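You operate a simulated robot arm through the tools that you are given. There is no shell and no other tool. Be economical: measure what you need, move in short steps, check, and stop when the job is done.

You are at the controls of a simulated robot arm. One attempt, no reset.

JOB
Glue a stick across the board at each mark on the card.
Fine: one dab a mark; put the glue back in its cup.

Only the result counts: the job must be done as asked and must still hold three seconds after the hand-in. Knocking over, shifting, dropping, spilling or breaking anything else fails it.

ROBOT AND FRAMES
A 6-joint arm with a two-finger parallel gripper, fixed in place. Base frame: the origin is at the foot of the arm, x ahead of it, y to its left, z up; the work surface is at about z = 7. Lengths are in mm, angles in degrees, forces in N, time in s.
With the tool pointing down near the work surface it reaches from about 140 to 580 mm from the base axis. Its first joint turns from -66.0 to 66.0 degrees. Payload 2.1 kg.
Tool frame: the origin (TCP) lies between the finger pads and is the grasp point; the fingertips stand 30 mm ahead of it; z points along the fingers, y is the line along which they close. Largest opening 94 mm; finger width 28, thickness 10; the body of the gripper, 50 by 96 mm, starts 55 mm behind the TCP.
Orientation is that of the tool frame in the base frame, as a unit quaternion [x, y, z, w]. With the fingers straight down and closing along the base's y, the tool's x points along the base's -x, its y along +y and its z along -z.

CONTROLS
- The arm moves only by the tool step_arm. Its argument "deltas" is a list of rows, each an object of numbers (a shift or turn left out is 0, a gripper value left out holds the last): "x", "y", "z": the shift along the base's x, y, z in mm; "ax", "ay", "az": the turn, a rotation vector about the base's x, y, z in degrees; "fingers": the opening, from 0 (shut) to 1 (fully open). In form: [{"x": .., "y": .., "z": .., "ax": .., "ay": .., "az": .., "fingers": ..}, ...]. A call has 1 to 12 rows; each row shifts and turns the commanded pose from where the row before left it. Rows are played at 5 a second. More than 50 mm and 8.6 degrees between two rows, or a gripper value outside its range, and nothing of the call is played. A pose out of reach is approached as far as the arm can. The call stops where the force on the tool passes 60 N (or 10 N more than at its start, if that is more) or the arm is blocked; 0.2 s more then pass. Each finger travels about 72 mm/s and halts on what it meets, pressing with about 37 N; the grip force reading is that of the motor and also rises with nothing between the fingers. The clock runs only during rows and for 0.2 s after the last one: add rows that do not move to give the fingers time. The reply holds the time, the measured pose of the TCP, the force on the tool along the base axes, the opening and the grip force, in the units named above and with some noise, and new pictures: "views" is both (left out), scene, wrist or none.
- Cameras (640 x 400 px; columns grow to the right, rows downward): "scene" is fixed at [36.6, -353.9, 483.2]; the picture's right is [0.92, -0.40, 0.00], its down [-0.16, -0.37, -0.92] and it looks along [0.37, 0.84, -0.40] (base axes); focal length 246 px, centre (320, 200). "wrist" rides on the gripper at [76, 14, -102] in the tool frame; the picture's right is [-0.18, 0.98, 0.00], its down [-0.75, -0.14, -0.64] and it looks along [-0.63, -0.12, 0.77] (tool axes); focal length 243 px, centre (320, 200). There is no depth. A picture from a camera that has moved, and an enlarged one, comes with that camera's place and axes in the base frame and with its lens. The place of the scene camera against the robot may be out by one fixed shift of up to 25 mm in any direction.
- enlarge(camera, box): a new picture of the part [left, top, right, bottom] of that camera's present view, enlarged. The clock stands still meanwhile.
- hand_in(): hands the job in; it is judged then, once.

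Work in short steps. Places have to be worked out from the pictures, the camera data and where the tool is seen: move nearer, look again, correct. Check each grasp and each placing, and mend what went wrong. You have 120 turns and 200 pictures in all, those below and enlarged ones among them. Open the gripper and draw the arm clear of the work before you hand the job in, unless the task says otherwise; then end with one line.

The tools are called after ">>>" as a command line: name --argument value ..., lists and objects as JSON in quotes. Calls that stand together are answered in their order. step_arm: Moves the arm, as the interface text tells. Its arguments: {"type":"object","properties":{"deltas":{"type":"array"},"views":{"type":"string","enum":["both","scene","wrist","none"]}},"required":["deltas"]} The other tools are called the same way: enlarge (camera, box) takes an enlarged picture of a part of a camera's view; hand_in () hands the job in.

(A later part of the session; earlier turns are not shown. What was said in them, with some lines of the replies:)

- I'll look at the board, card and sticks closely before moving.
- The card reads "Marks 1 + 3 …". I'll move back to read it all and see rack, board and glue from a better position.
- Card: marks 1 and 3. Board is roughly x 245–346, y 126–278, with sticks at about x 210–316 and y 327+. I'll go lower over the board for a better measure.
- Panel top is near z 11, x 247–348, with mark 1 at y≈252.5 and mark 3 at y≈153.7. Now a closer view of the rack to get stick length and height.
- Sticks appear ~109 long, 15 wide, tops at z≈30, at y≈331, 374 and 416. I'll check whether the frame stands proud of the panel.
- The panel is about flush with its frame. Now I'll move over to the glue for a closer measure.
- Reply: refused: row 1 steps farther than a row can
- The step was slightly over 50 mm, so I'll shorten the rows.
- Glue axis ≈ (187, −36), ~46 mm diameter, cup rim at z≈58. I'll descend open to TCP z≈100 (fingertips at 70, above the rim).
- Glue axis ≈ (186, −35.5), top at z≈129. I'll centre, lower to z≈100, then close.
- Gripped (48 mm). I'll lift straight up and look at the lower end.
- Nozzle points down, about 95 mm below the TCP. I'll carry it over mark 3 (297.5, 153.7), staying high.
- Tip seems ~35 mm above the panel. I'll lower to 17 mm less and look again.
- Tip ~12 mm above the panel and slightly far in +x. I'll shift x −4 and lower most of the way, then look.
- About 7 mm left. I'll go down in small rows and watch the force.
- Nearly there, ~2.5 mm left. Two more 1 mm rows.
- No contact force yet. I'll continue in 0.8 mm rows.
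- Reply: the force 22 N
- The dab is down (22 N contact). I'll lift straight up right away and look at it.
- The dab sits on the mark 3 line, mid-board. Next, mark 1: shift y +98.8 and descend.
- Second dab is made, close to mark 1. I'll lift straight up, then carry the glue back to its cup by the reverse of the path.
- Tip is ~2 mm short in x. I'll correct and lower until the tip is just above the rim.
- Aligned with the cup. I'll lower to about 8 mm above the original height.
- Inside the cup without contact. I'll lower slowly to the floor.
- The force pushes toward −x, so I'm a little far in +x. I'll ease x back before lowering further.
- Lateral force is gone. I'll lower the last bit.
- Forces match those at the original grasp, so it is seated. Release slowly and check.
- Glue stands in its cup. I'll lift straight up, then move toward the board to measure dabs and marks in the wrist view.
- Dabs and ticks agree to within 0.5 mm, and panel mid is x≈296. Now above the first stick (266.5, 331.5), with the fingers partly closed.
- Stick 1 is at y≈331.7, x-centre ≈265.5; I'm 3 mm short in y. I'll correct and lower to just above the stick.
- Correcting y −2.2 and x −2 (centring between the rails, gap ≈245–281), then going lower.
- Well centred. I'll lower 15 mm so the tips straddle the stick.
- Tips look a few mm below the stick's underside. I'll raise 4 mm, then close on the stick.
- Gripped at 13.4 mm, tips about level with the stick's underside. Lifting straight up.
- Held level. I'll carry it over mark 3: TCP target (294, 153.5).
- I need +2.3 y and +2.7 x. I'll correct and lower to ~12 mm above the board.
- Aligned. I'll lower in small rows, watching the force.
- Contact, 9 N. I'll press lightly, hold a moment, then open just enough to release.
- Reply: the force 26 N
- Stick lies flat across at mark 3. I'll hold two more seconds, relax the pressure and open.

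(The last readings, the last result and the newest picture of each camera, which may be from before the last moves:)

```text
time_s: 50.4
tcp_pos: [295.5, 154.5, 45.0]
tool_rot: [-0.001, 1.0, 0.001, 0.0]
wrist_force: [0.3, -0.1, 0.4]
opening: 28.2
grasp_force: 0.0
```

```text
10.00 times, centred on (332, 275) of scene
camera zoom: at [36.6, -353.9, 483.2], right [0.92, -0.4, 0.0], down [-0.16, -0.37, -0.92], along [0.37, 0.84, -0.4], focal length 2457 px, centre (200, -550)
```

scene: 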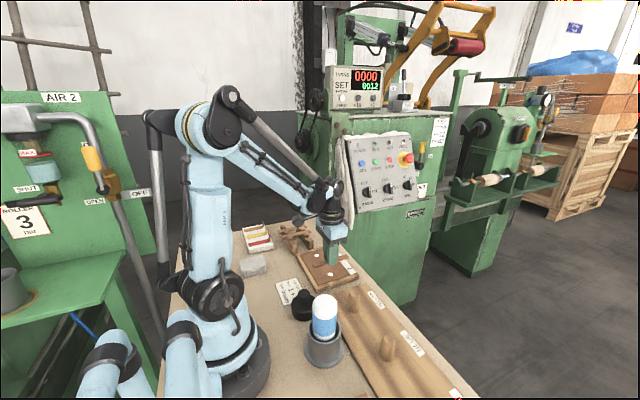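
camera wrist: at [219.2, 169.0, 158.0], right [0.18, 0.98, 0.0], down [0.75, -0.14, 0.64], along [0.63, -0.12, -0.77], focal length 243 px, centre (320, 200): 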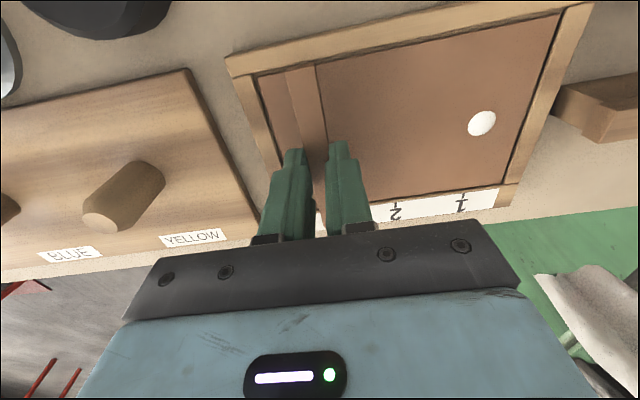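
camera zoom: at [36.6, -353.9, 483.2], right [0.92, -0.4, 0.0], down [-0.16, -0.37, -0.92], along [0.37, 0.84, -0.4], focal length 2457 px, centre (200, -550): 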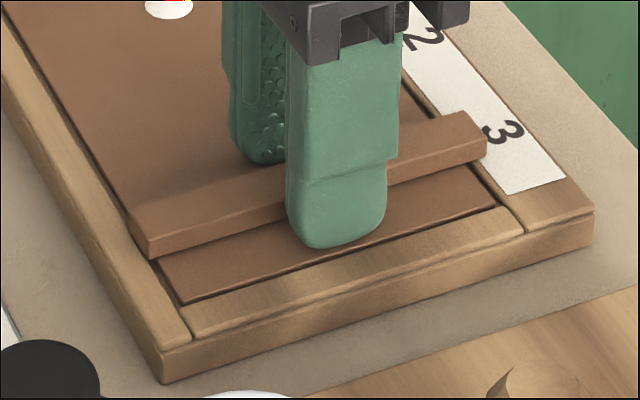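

Released; the stick stayed. I'll lift straight up and go above the second stick (y≈374).

>>> step_arm --deltas '[{"z": 15}, {"z": 40}, {"z": 35}, {"x": -6, "y": 44, "fingers": 0.35}, {"x": -6, "y": 44}, {"x": -6, "y": 44}, {"x": -7, "y": 44}, {"x": -6, "y": 43}, {"z": -25}, {}, {}]'

>>> enlarge --camera "scene" --box '[280, 240, 370, 290]'

>>> enlarge --camera "wrist" --box '[200, 60, 440, 210]'

```text
time_s: 52.8
tcp_pos: [263.4, 373.0, 111.2]
tool_rot: [0.001, 1.0, 0.001, -0.001]
wrist_force: [0.3, -0.2, -0.6]
opening: 32.8
grasp_force: 0.1
camera wrist: at [188.0, 386.6, 214.4], right [0.18, 0.98, 0.0], down [0.75, -0.14, 0.64], along [0.63, -0.12, -0.77], focal length 243 px, centre (320, 200)
```

scene: 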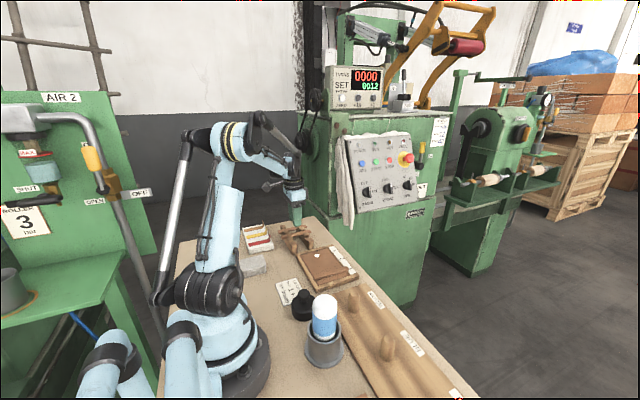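
wrist: 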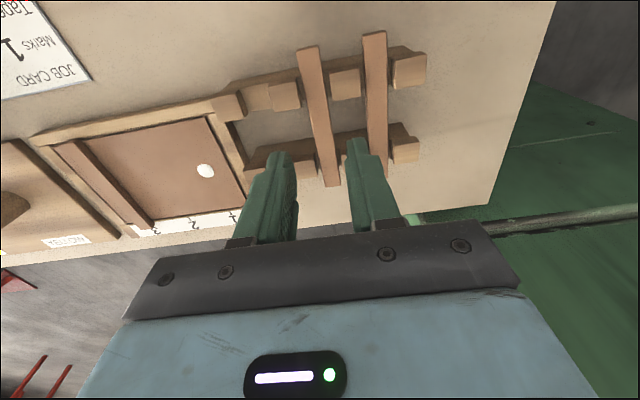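

```text
7.11 times, centred on (325, 265) of scene
camera zoom: at [36.6, -353.9, 483.2], right [0.92, -0.4, 0.0], down [-0.16, -0.37, -0.92], along [0.37, 0.84, -0.4], focal length 1747 px, centre (284, -262)
```

zoom: 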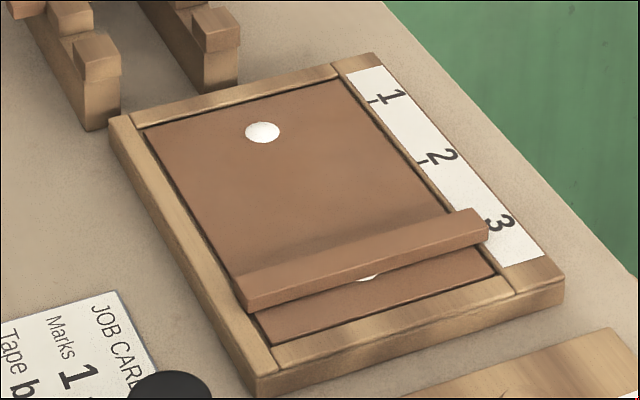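

```text
2.67 times, centred on (320, 135) of wrist
camera zoom: at [188.0, 386.6, 214.4], right [0.18, 0.98, 0.0], down [0.75, -0.14, 0.64], along [0.63, -0.12, -0.77], focal length 647 px, centre (320, 373)
```

zoom: 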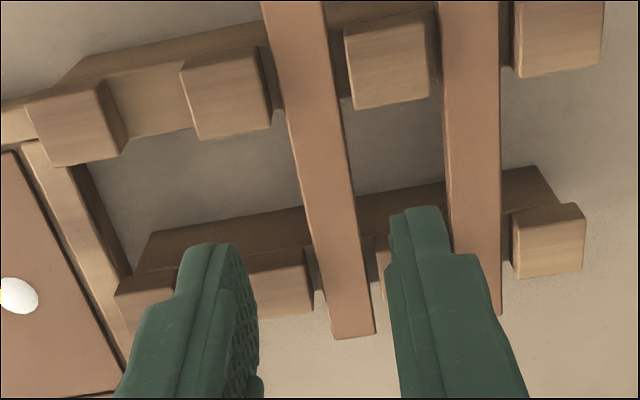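

Stick at mark 3 sits well. For stick 2, shift y +1.6 and lower to TCP z≈61 as before, checking on the way.

>>> step_arm --deltas '[{"y": 1.6, "z": -18}, {"z": -18}, {}, {}]' --views "none"

>>> enlarge --camera "wrist" --box '[220, 80, 420, 205]'

>>> enlarge --camera "scene" --box '[265, 210, 329, 250]'

```text
time_s: 53.8
tcp_pos: [262.5, 374.2, 75.3]
tool_rot: [0.0, 1.0, 0.0, 0.0]
wrist_force: [0.1, 0.3, -1.1]
opening: 32.8
grasp_force: 0.1
```

```text
3.20 times, centred on (320, 142) of wrist
camera zoom: at [188.6, 387.5, 178.3], right [0.18, 0.98, 0.0], down [0.75, -0.14, 0.64], along [0.63, -0.12, -0.77], focal length 776 px, centre (320, 384)
```

zoom: 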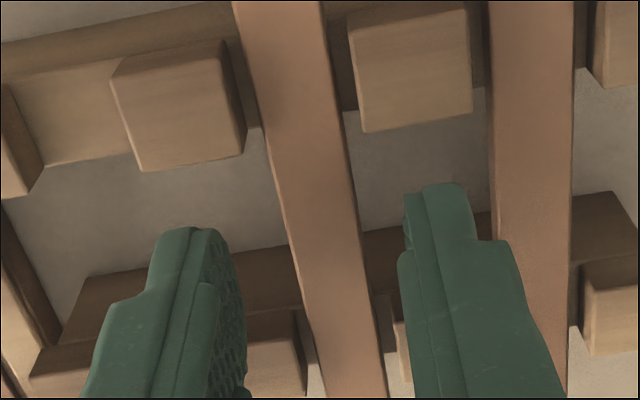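

```text
10.00 times, centred on (297, 230) of scene
camera zoom: at [36.6, -353.9, 483.2], right [0.92, -0.4, 0.0], down [-0.16, -0.37, -0.92], along [0.37, 0.84, -0.4], focal length 2457 px, centre (550, -100)
```

zoom: 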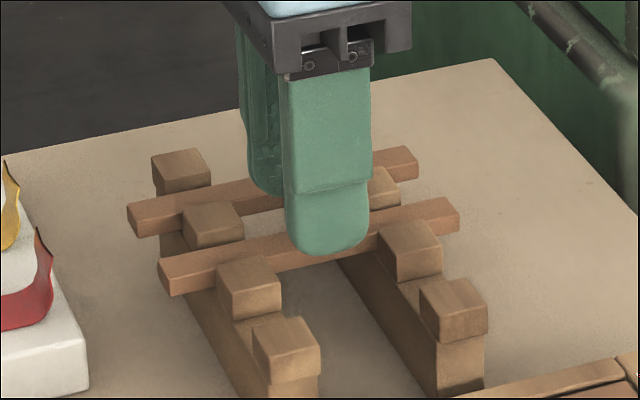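

>>> step_arm --deltas '[{"y": 0.6, "z": -7}, {"z": -7}, {}, {"fingers": 0.25}, {"fingers": 0.15}, {"fingers": 0.1}, {}, {}]' --views "none"

>>> enlarge --camera "scene" --box '[265, 210, 329, 250]'

```text
time_s: 55.6
tcp_pos: [263.7, 376.6, 60.2]
tool_rot: [0.0, 1.0, 0.0, 0.0]
wrist_force: [0.8, -0.3, 0.2]
opening: 13.3
grasp_force: 36.5
```

```text
10.00 times, centred on (297, 230) of scene
camera zoom: at [36.6, -353.9, 483.2], right [0.92, -0.4, 0.0], down [-0.16, -0.37, -0.92], along [0.37, 0.84, -0.4], focal length 2457 px, centre (550, -100)
```

zoom: 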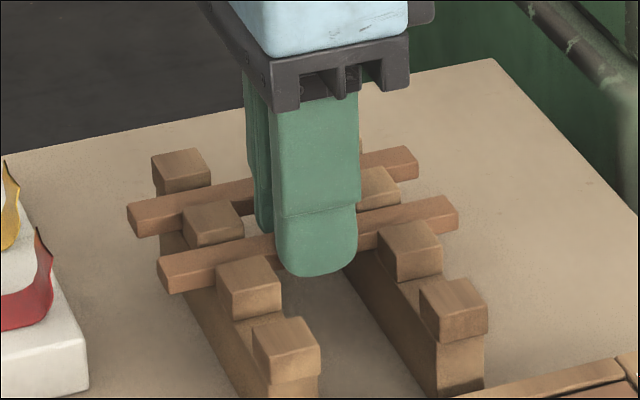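

Gripped (13.3 mm). Lift straight up, then carry to mark 1 (TCP target ≈ (294, 254.5)).

>>> step_arm --deltas '[{"z": 6}, {"z": 14}, {"z": 30}, {"z": 20}, {"x": 10, "y": -40}, {"x": 10, "y": -41}, {"x": 10, "y": -40}, {"z": -20}, {"z": -18}, {}, {}]'

>>> enlarge --camera "scene" --box '[280, 225, 360, 275]'

>>> enlarge --camera "wrist" --box '[200, 60, 440, 210]'

```text
time_s: 58.0
tcp_pos: [293.6, 255.9, 89.6]
tool_rot: [0.0, 1.0, 0.0, 0.001]
wrist_force: [-0.6, 0.0, 0.2]
opening: 13.3
grasp_force: 37.5
camera wrist: at [218.7, 268.6, 192.3], right [0.18, 0.98, 0.0], down [0.75, -0.14, 0.64], along [0.63, -0.12, -0.77], focal length 243 px, centre (320, 200)
```

scene: 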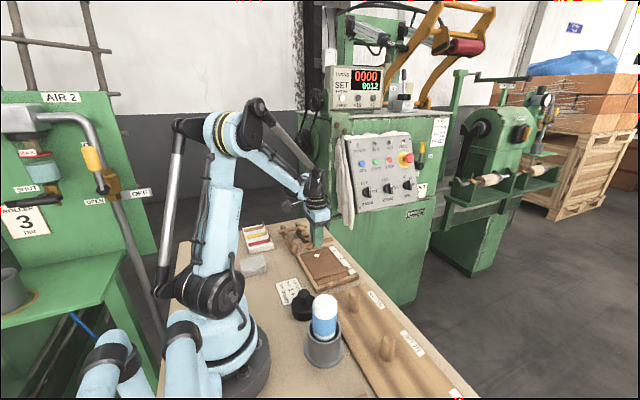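
wrist: 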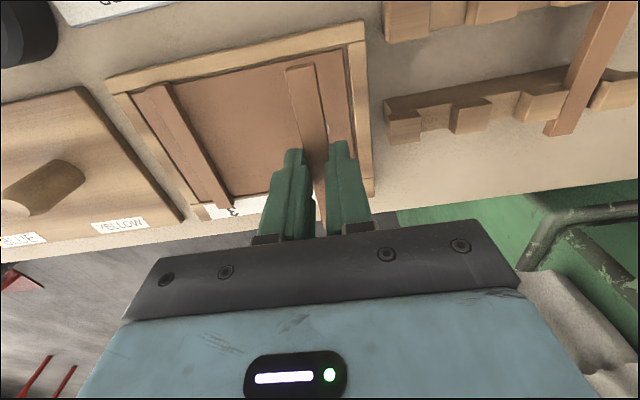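

```text
8.00 times, centred on (320, 250) of scene
camera zoom: at [36.6, -353.9, 483.2], right [0.92, -0.4, 0.0], down [-0.16, -0.37, -0.92], along [0.37, 0.84, -0.4], focal length 1966 px, centre (320, -200)
```

zoom: 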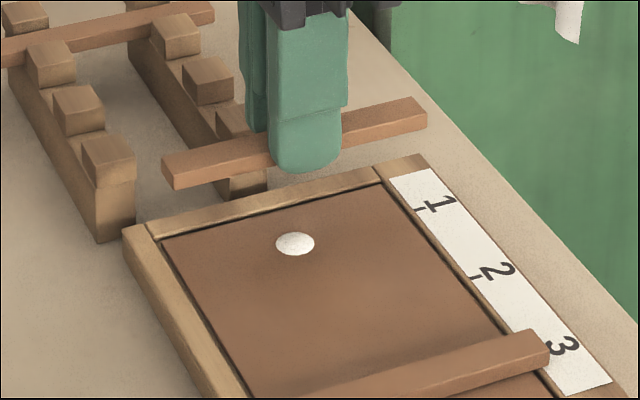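

```text
2.67 times, centred on (320, 135) of wrist
camera zoom: at [218.7, 268.6, 192.3], right [0.18, 0.98, 0.0], down [0.75, -0.14, 0.64], along [0.63, -0.12, -0.77], focal length 647 px, centre (320, 373)
```

zoom: 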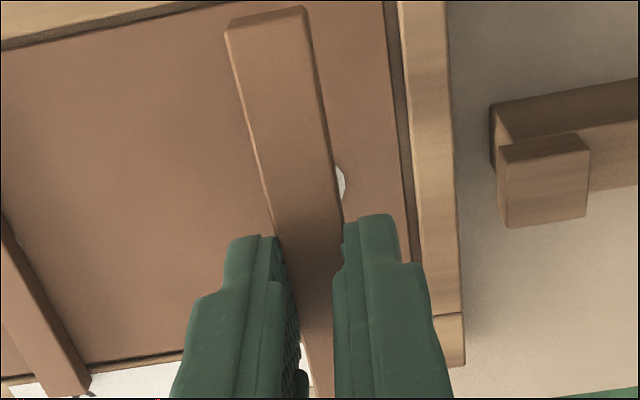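

Dab 1 seen at y≈253.6; I'm at 255.9. Shift y −1.8 and lower.

>>> step_arm --deltas '[{"y": -1.8}, {"z": -18}, {"z": -16}, {}, {}]' --views "none"

>>> enlarge --camera "scene" --box '[290, 235, 354, 275]'

>>> enlarge --camera "wrist" --box '[200, 60, 440, 210]'

```text
time_s: 59.2
tcp_pos: [295.6, 253.9, 57.5]
tool_rot: [0.0, 1.0, -0.001, 0.0]
wrist_force: [0.1, -0.1, -1.0]
opening: 13.4
grasp_force: 37.5
```

```text
10.00 times, centred on (322, 255) of scene
camera zoom: at [36.6, -353.9, 483.2], right [0.92, -0.4, 0.0], down [-0.16, -0.37, -0.92], along [0.37, 0.84, -0.4], focal length 2457 px, centre (300, -350)
```

zoom: 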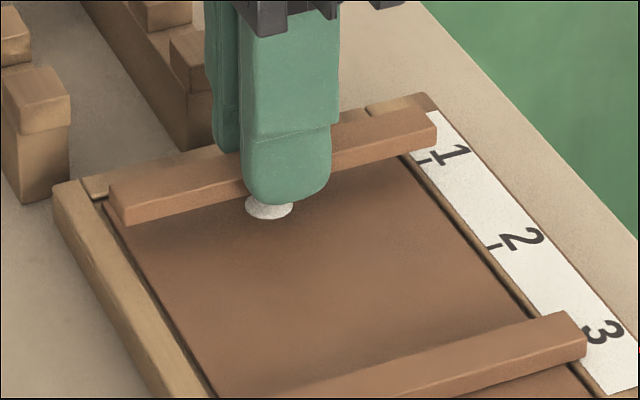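

```text
2.67 times, centred on (320, 135) of wrist
camera zoom: at [219.7, 267.0, 159.9], right [0.18, 0.98, 0.0], down [0.75, -0.14, 0.64], along [0.63, -0.12, -0.77], focal length 647 px, centre (320, 373)
```

zoom: 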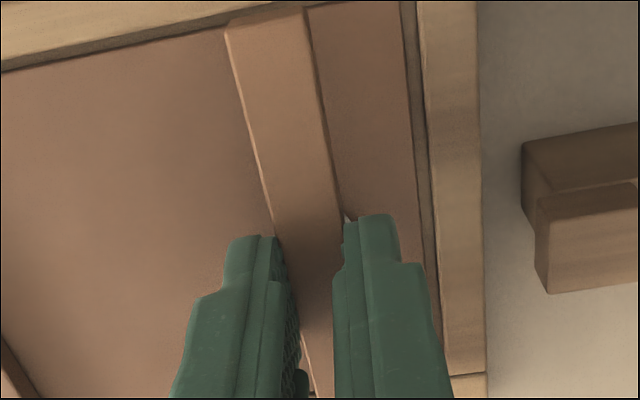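

Good alignment. Lowering in small rows.

>>> step_arm --deltas '[{"z": -4}, {"z": -3}, {"z": -2}, {"z": -1}, {}]' --views "none"

>>> enlarge --camera "scene" --box '[290, 235, 354, 275]'

```text
time_s: 60.4
tcp_pos: [295.0, 252.3, 48.1]
tool_rot: [0.0, 1.0, 0.0, 0.0]
wrist_force: [-0.3, -0.7, 0.0]
opening: 13.1
grasp_force: 37.1
```

```text
10.00 times, centred on (322, 255) of scene
camera zoom: at [36.6, -353.9, 483.2], right [0.92, -0.4, 0.0], down [-0.16, -0.37, -0.92], along [0.37, 0.84, -0.4], focal length 2457 px, centre (300, -350)
```

zoom: 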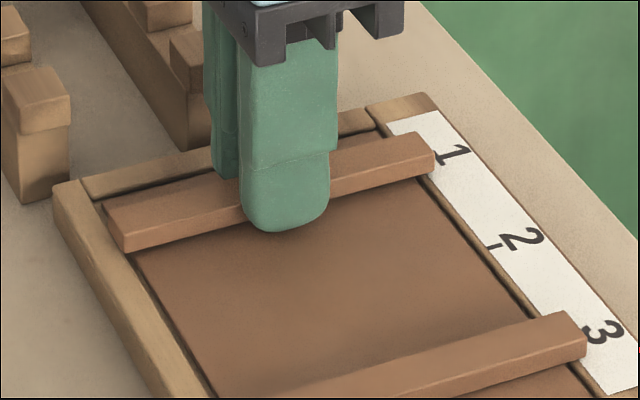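

>>> step_arm --deltas '[{"z": -1}, {"z": -0.7}, {}, {}]' --views "none"

```text
time_s: 61.4
tcp_pos: [294.1, 253.6, 45.6]
tool_rot: [-0.001, 1.0, 0.0, 0.0]
wrist_force: [0.2, -0.2, -1.2]
opening: 13.1
grasp_force: 37.1
```

>>> step_arm --deltas '[{"z": -0.8}, {"z": -0.7}, {}, {}]' --views "none"

>>> enlarge --camera "scene" --box '[290, 235, 354, 275]'

```text
time_s: 62.4
tcp_pos: [293.3, 253.8, 45.3]
tool_rot: [0.0, 1.0, 0.0, 0.0]
wrist_force: [-2.0, 0.7, 38.7]
opening: 13.2
grasp_force: 36.8
```

```text
10.00 times, centred on (322, 255) of scene
camera zoom: at [36.5, -354.0, 483.1], right [0.92, -0.4, 0.0], down [-0.16, -0.37, -0.92], along [0.37, 0.84, -0.4], focal length 2457 px, centre (300, -350)
```

zoom: 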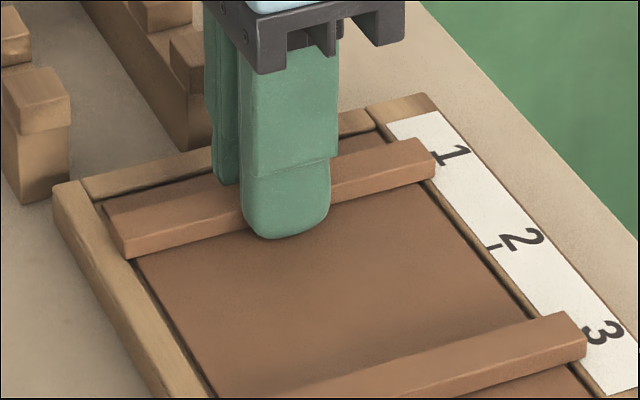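

Firm contact at 39 N. I'll ease slightly, hold a few seconds, then release.

>>> step_arm --deltas '[{"z": 0.4}, {}, {}, {}, {}, {}, {}, {}, {}, {}, {}, {}]' --views "none"

>>> step_arm --deltas '[{"z": 0.6}, {}, {"fingers": 0.2}, {"fingers": 0.3}, {}, {}]' --views "none"

>>> enlarge --camera "scene" --box '[290, 235, 354, 275]'

```text
time_s: 65.0
tcp_pos: [293.7, 253.0, 44.6]
tool_rot: [-0.001, 1.0, -0.001, 0.0]
wrist_force: [-0.2, -1.2, 2.4]
opening: 13.3
grasp_force: 36.9
```

```text
time_s: 66.4
tcp_pos: [293.3, 252.7, 45.7]
tool_rot: [0.0, 1.0, -0.001, 0.0]
wrist_force: [0.9, -0.2, 0.1]
opening: 28.4
grasp_force: 0.0
```

```text
10.00 times, centred on (322, 255) of scene
camera zoom: at [36.6, -353.9, 483.2], right [0.92, -0.4, 0.0], down [-0.16, -0.37, -0.92], along [0.37, 0.84, -0.4], focal length 2457 px, centre (300, -350)
```

zoom: 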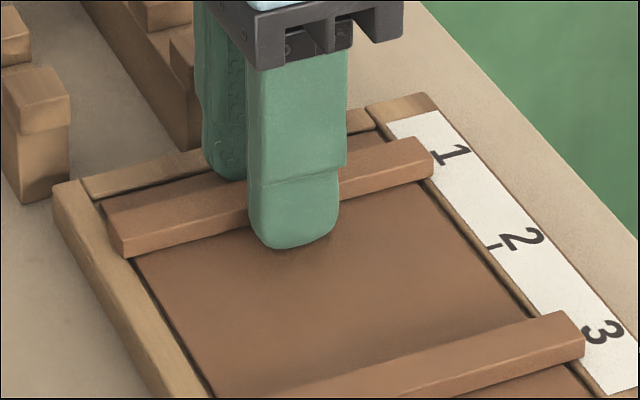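

Released. I'll lift straight up, draw back clear and inspect everything from above.

>>> step_arm --deltas '[{"z": 15}, {"z": 40}, {"z": 45}, {"z": 45}, {"x": -30, "y": -20, "fingers": 0.8}, {"x": -35, "y": -20}, {"x": -30}, {}]'

>>> enlarge --camera "scene" --box '[260, 220, 372, 290]'

>>> enlarge --camera "wrist" --box '[230, 90, 430, 215]'

```text
time_s: 68.2
tcp_pos: [198.3, 212.6, 192.0]
tool_rot: [0.0, 1.0, 0.0, 0.0]
wrist_force: [-0.6, -0.1, 0.3]
opening: 75.5
grasp_force: 0.1
camera wrist: at [123.4, 226.0, 294.8], right [0.18, 0.98, 0.0], down [0.75, -0.14, 0.64], along [0.63, -0.12, -0.77], focal length 243 px, centre (320, 200)
```

scene: 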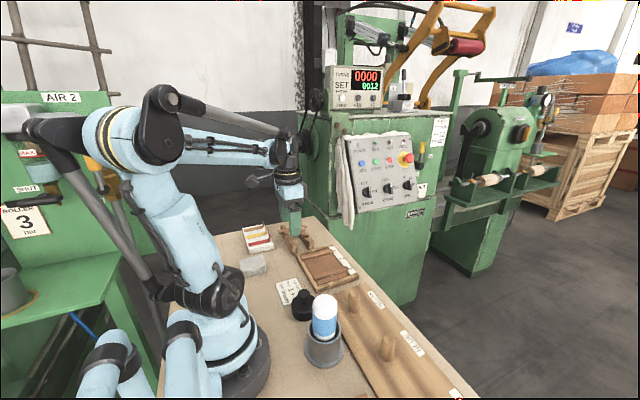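
wrist: 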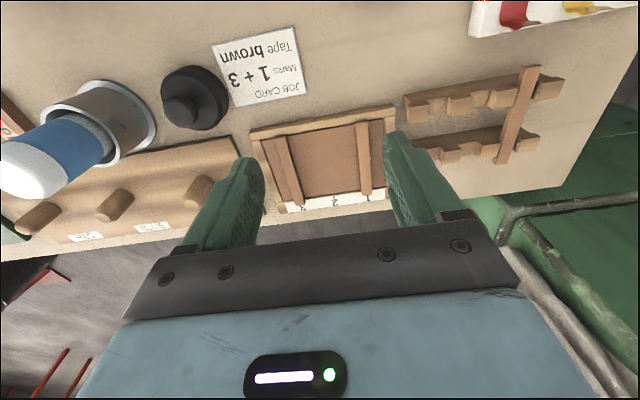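

```text
5.71 times, centred on (316, 255) of scene
camera zoom: at [36.6, -353.9, 483.2], right [0.92, -0.4, 0.0], down [-0.16, -0.37, -0.92], along [0.37, 0.84, -0.4], focal length 1404 px, centre (343, -114)
```

zoom: 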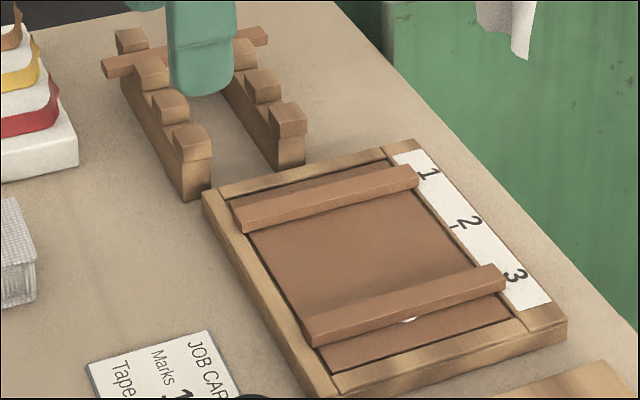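

```text
3.20 times, centred on (330, 152) of wrist
camera zoom: at [123.4, 226.0, 294.8], right [0.18, 0.98, 0.0], down [0.75, -0.14, 0.64], along [0.63, -0.12, -0.77], focal length 776 px, centre (288, 352)
```

zoom: 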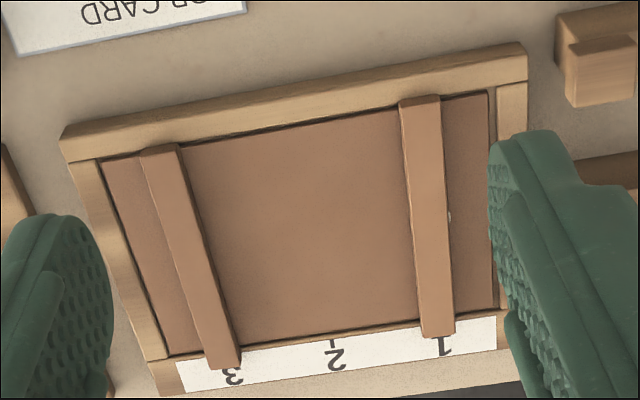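

Both sticks lie flat across the board within ~2 mm of marks 1 and 3. The glue is in its cup and the third stick is still in the rack. I'll draw up clear, then take a last look.

>>> step_arm --deltas '[{"z": 45}, {"z": 45}, {"z": 45}, {"y": -40}, {"y": -40}, {}, {}]'

>>> enlarge --camera "scene" --box '[230, 210, 400, 375]'

```text
time_s: 69.8
tcp_pos: [198.6, 132.4, 328.1]
tool_rot: [0.0, 1.0, 0.0, 0.0]
wrist_force: [-0.8, -0.8, -0.1]
opening: 75.1
grasp_force: 0.1
camera wrist: at [123.9, 146.0, 431.1], right [0.18, 0.98, 0.0], down [0.75, -0.14, 0.64], along [0.63, -0.12, -0.77], focal length 243 px, centre (320, 200)
```

scene: 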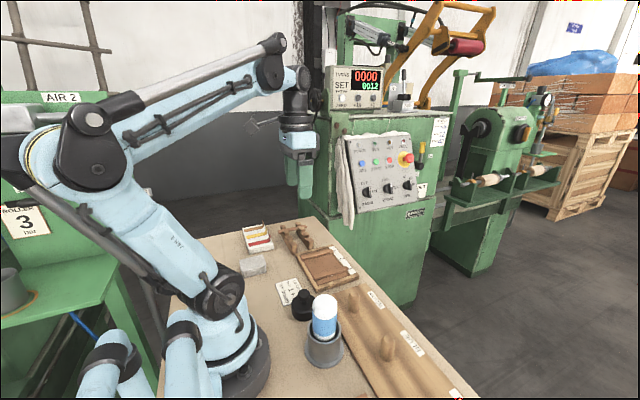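
wrist: 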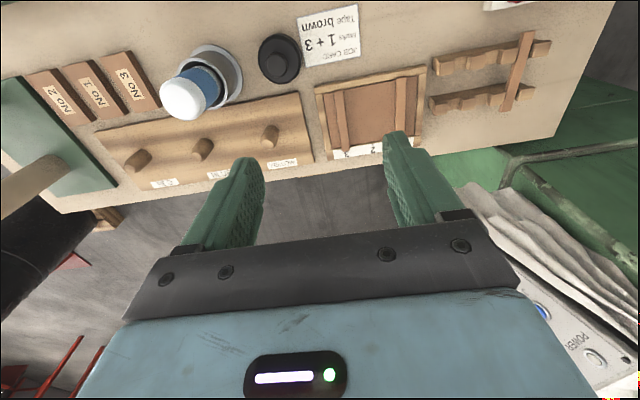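

```text
2.42 times, centred on (315, 292) of scene
camera zoom: at [36.6, -353.9, 483.2], right [0.92, -0.4, 0.0], down [-0.16, -0.37, -0.92], along [0.37, 0.84, -0.4], focal length 596 px, centre (332, -24)
```

zoom: 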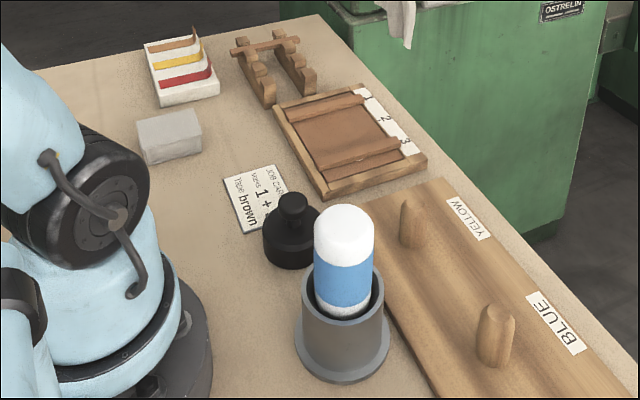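

The sticks are on marks 1 and 3, the glue is back in its cup, and the arm is clear and open. Handing in.

>>> hand_in

```text
The job is handed in.
```

I glued one stick across the board at each mark on the card (1 and 3), one dab each and within about 2 mm of the marks by my last measurement, then put the glue back in its cup; the card's "Tape brown" line wasn't part of the job, so I left it.
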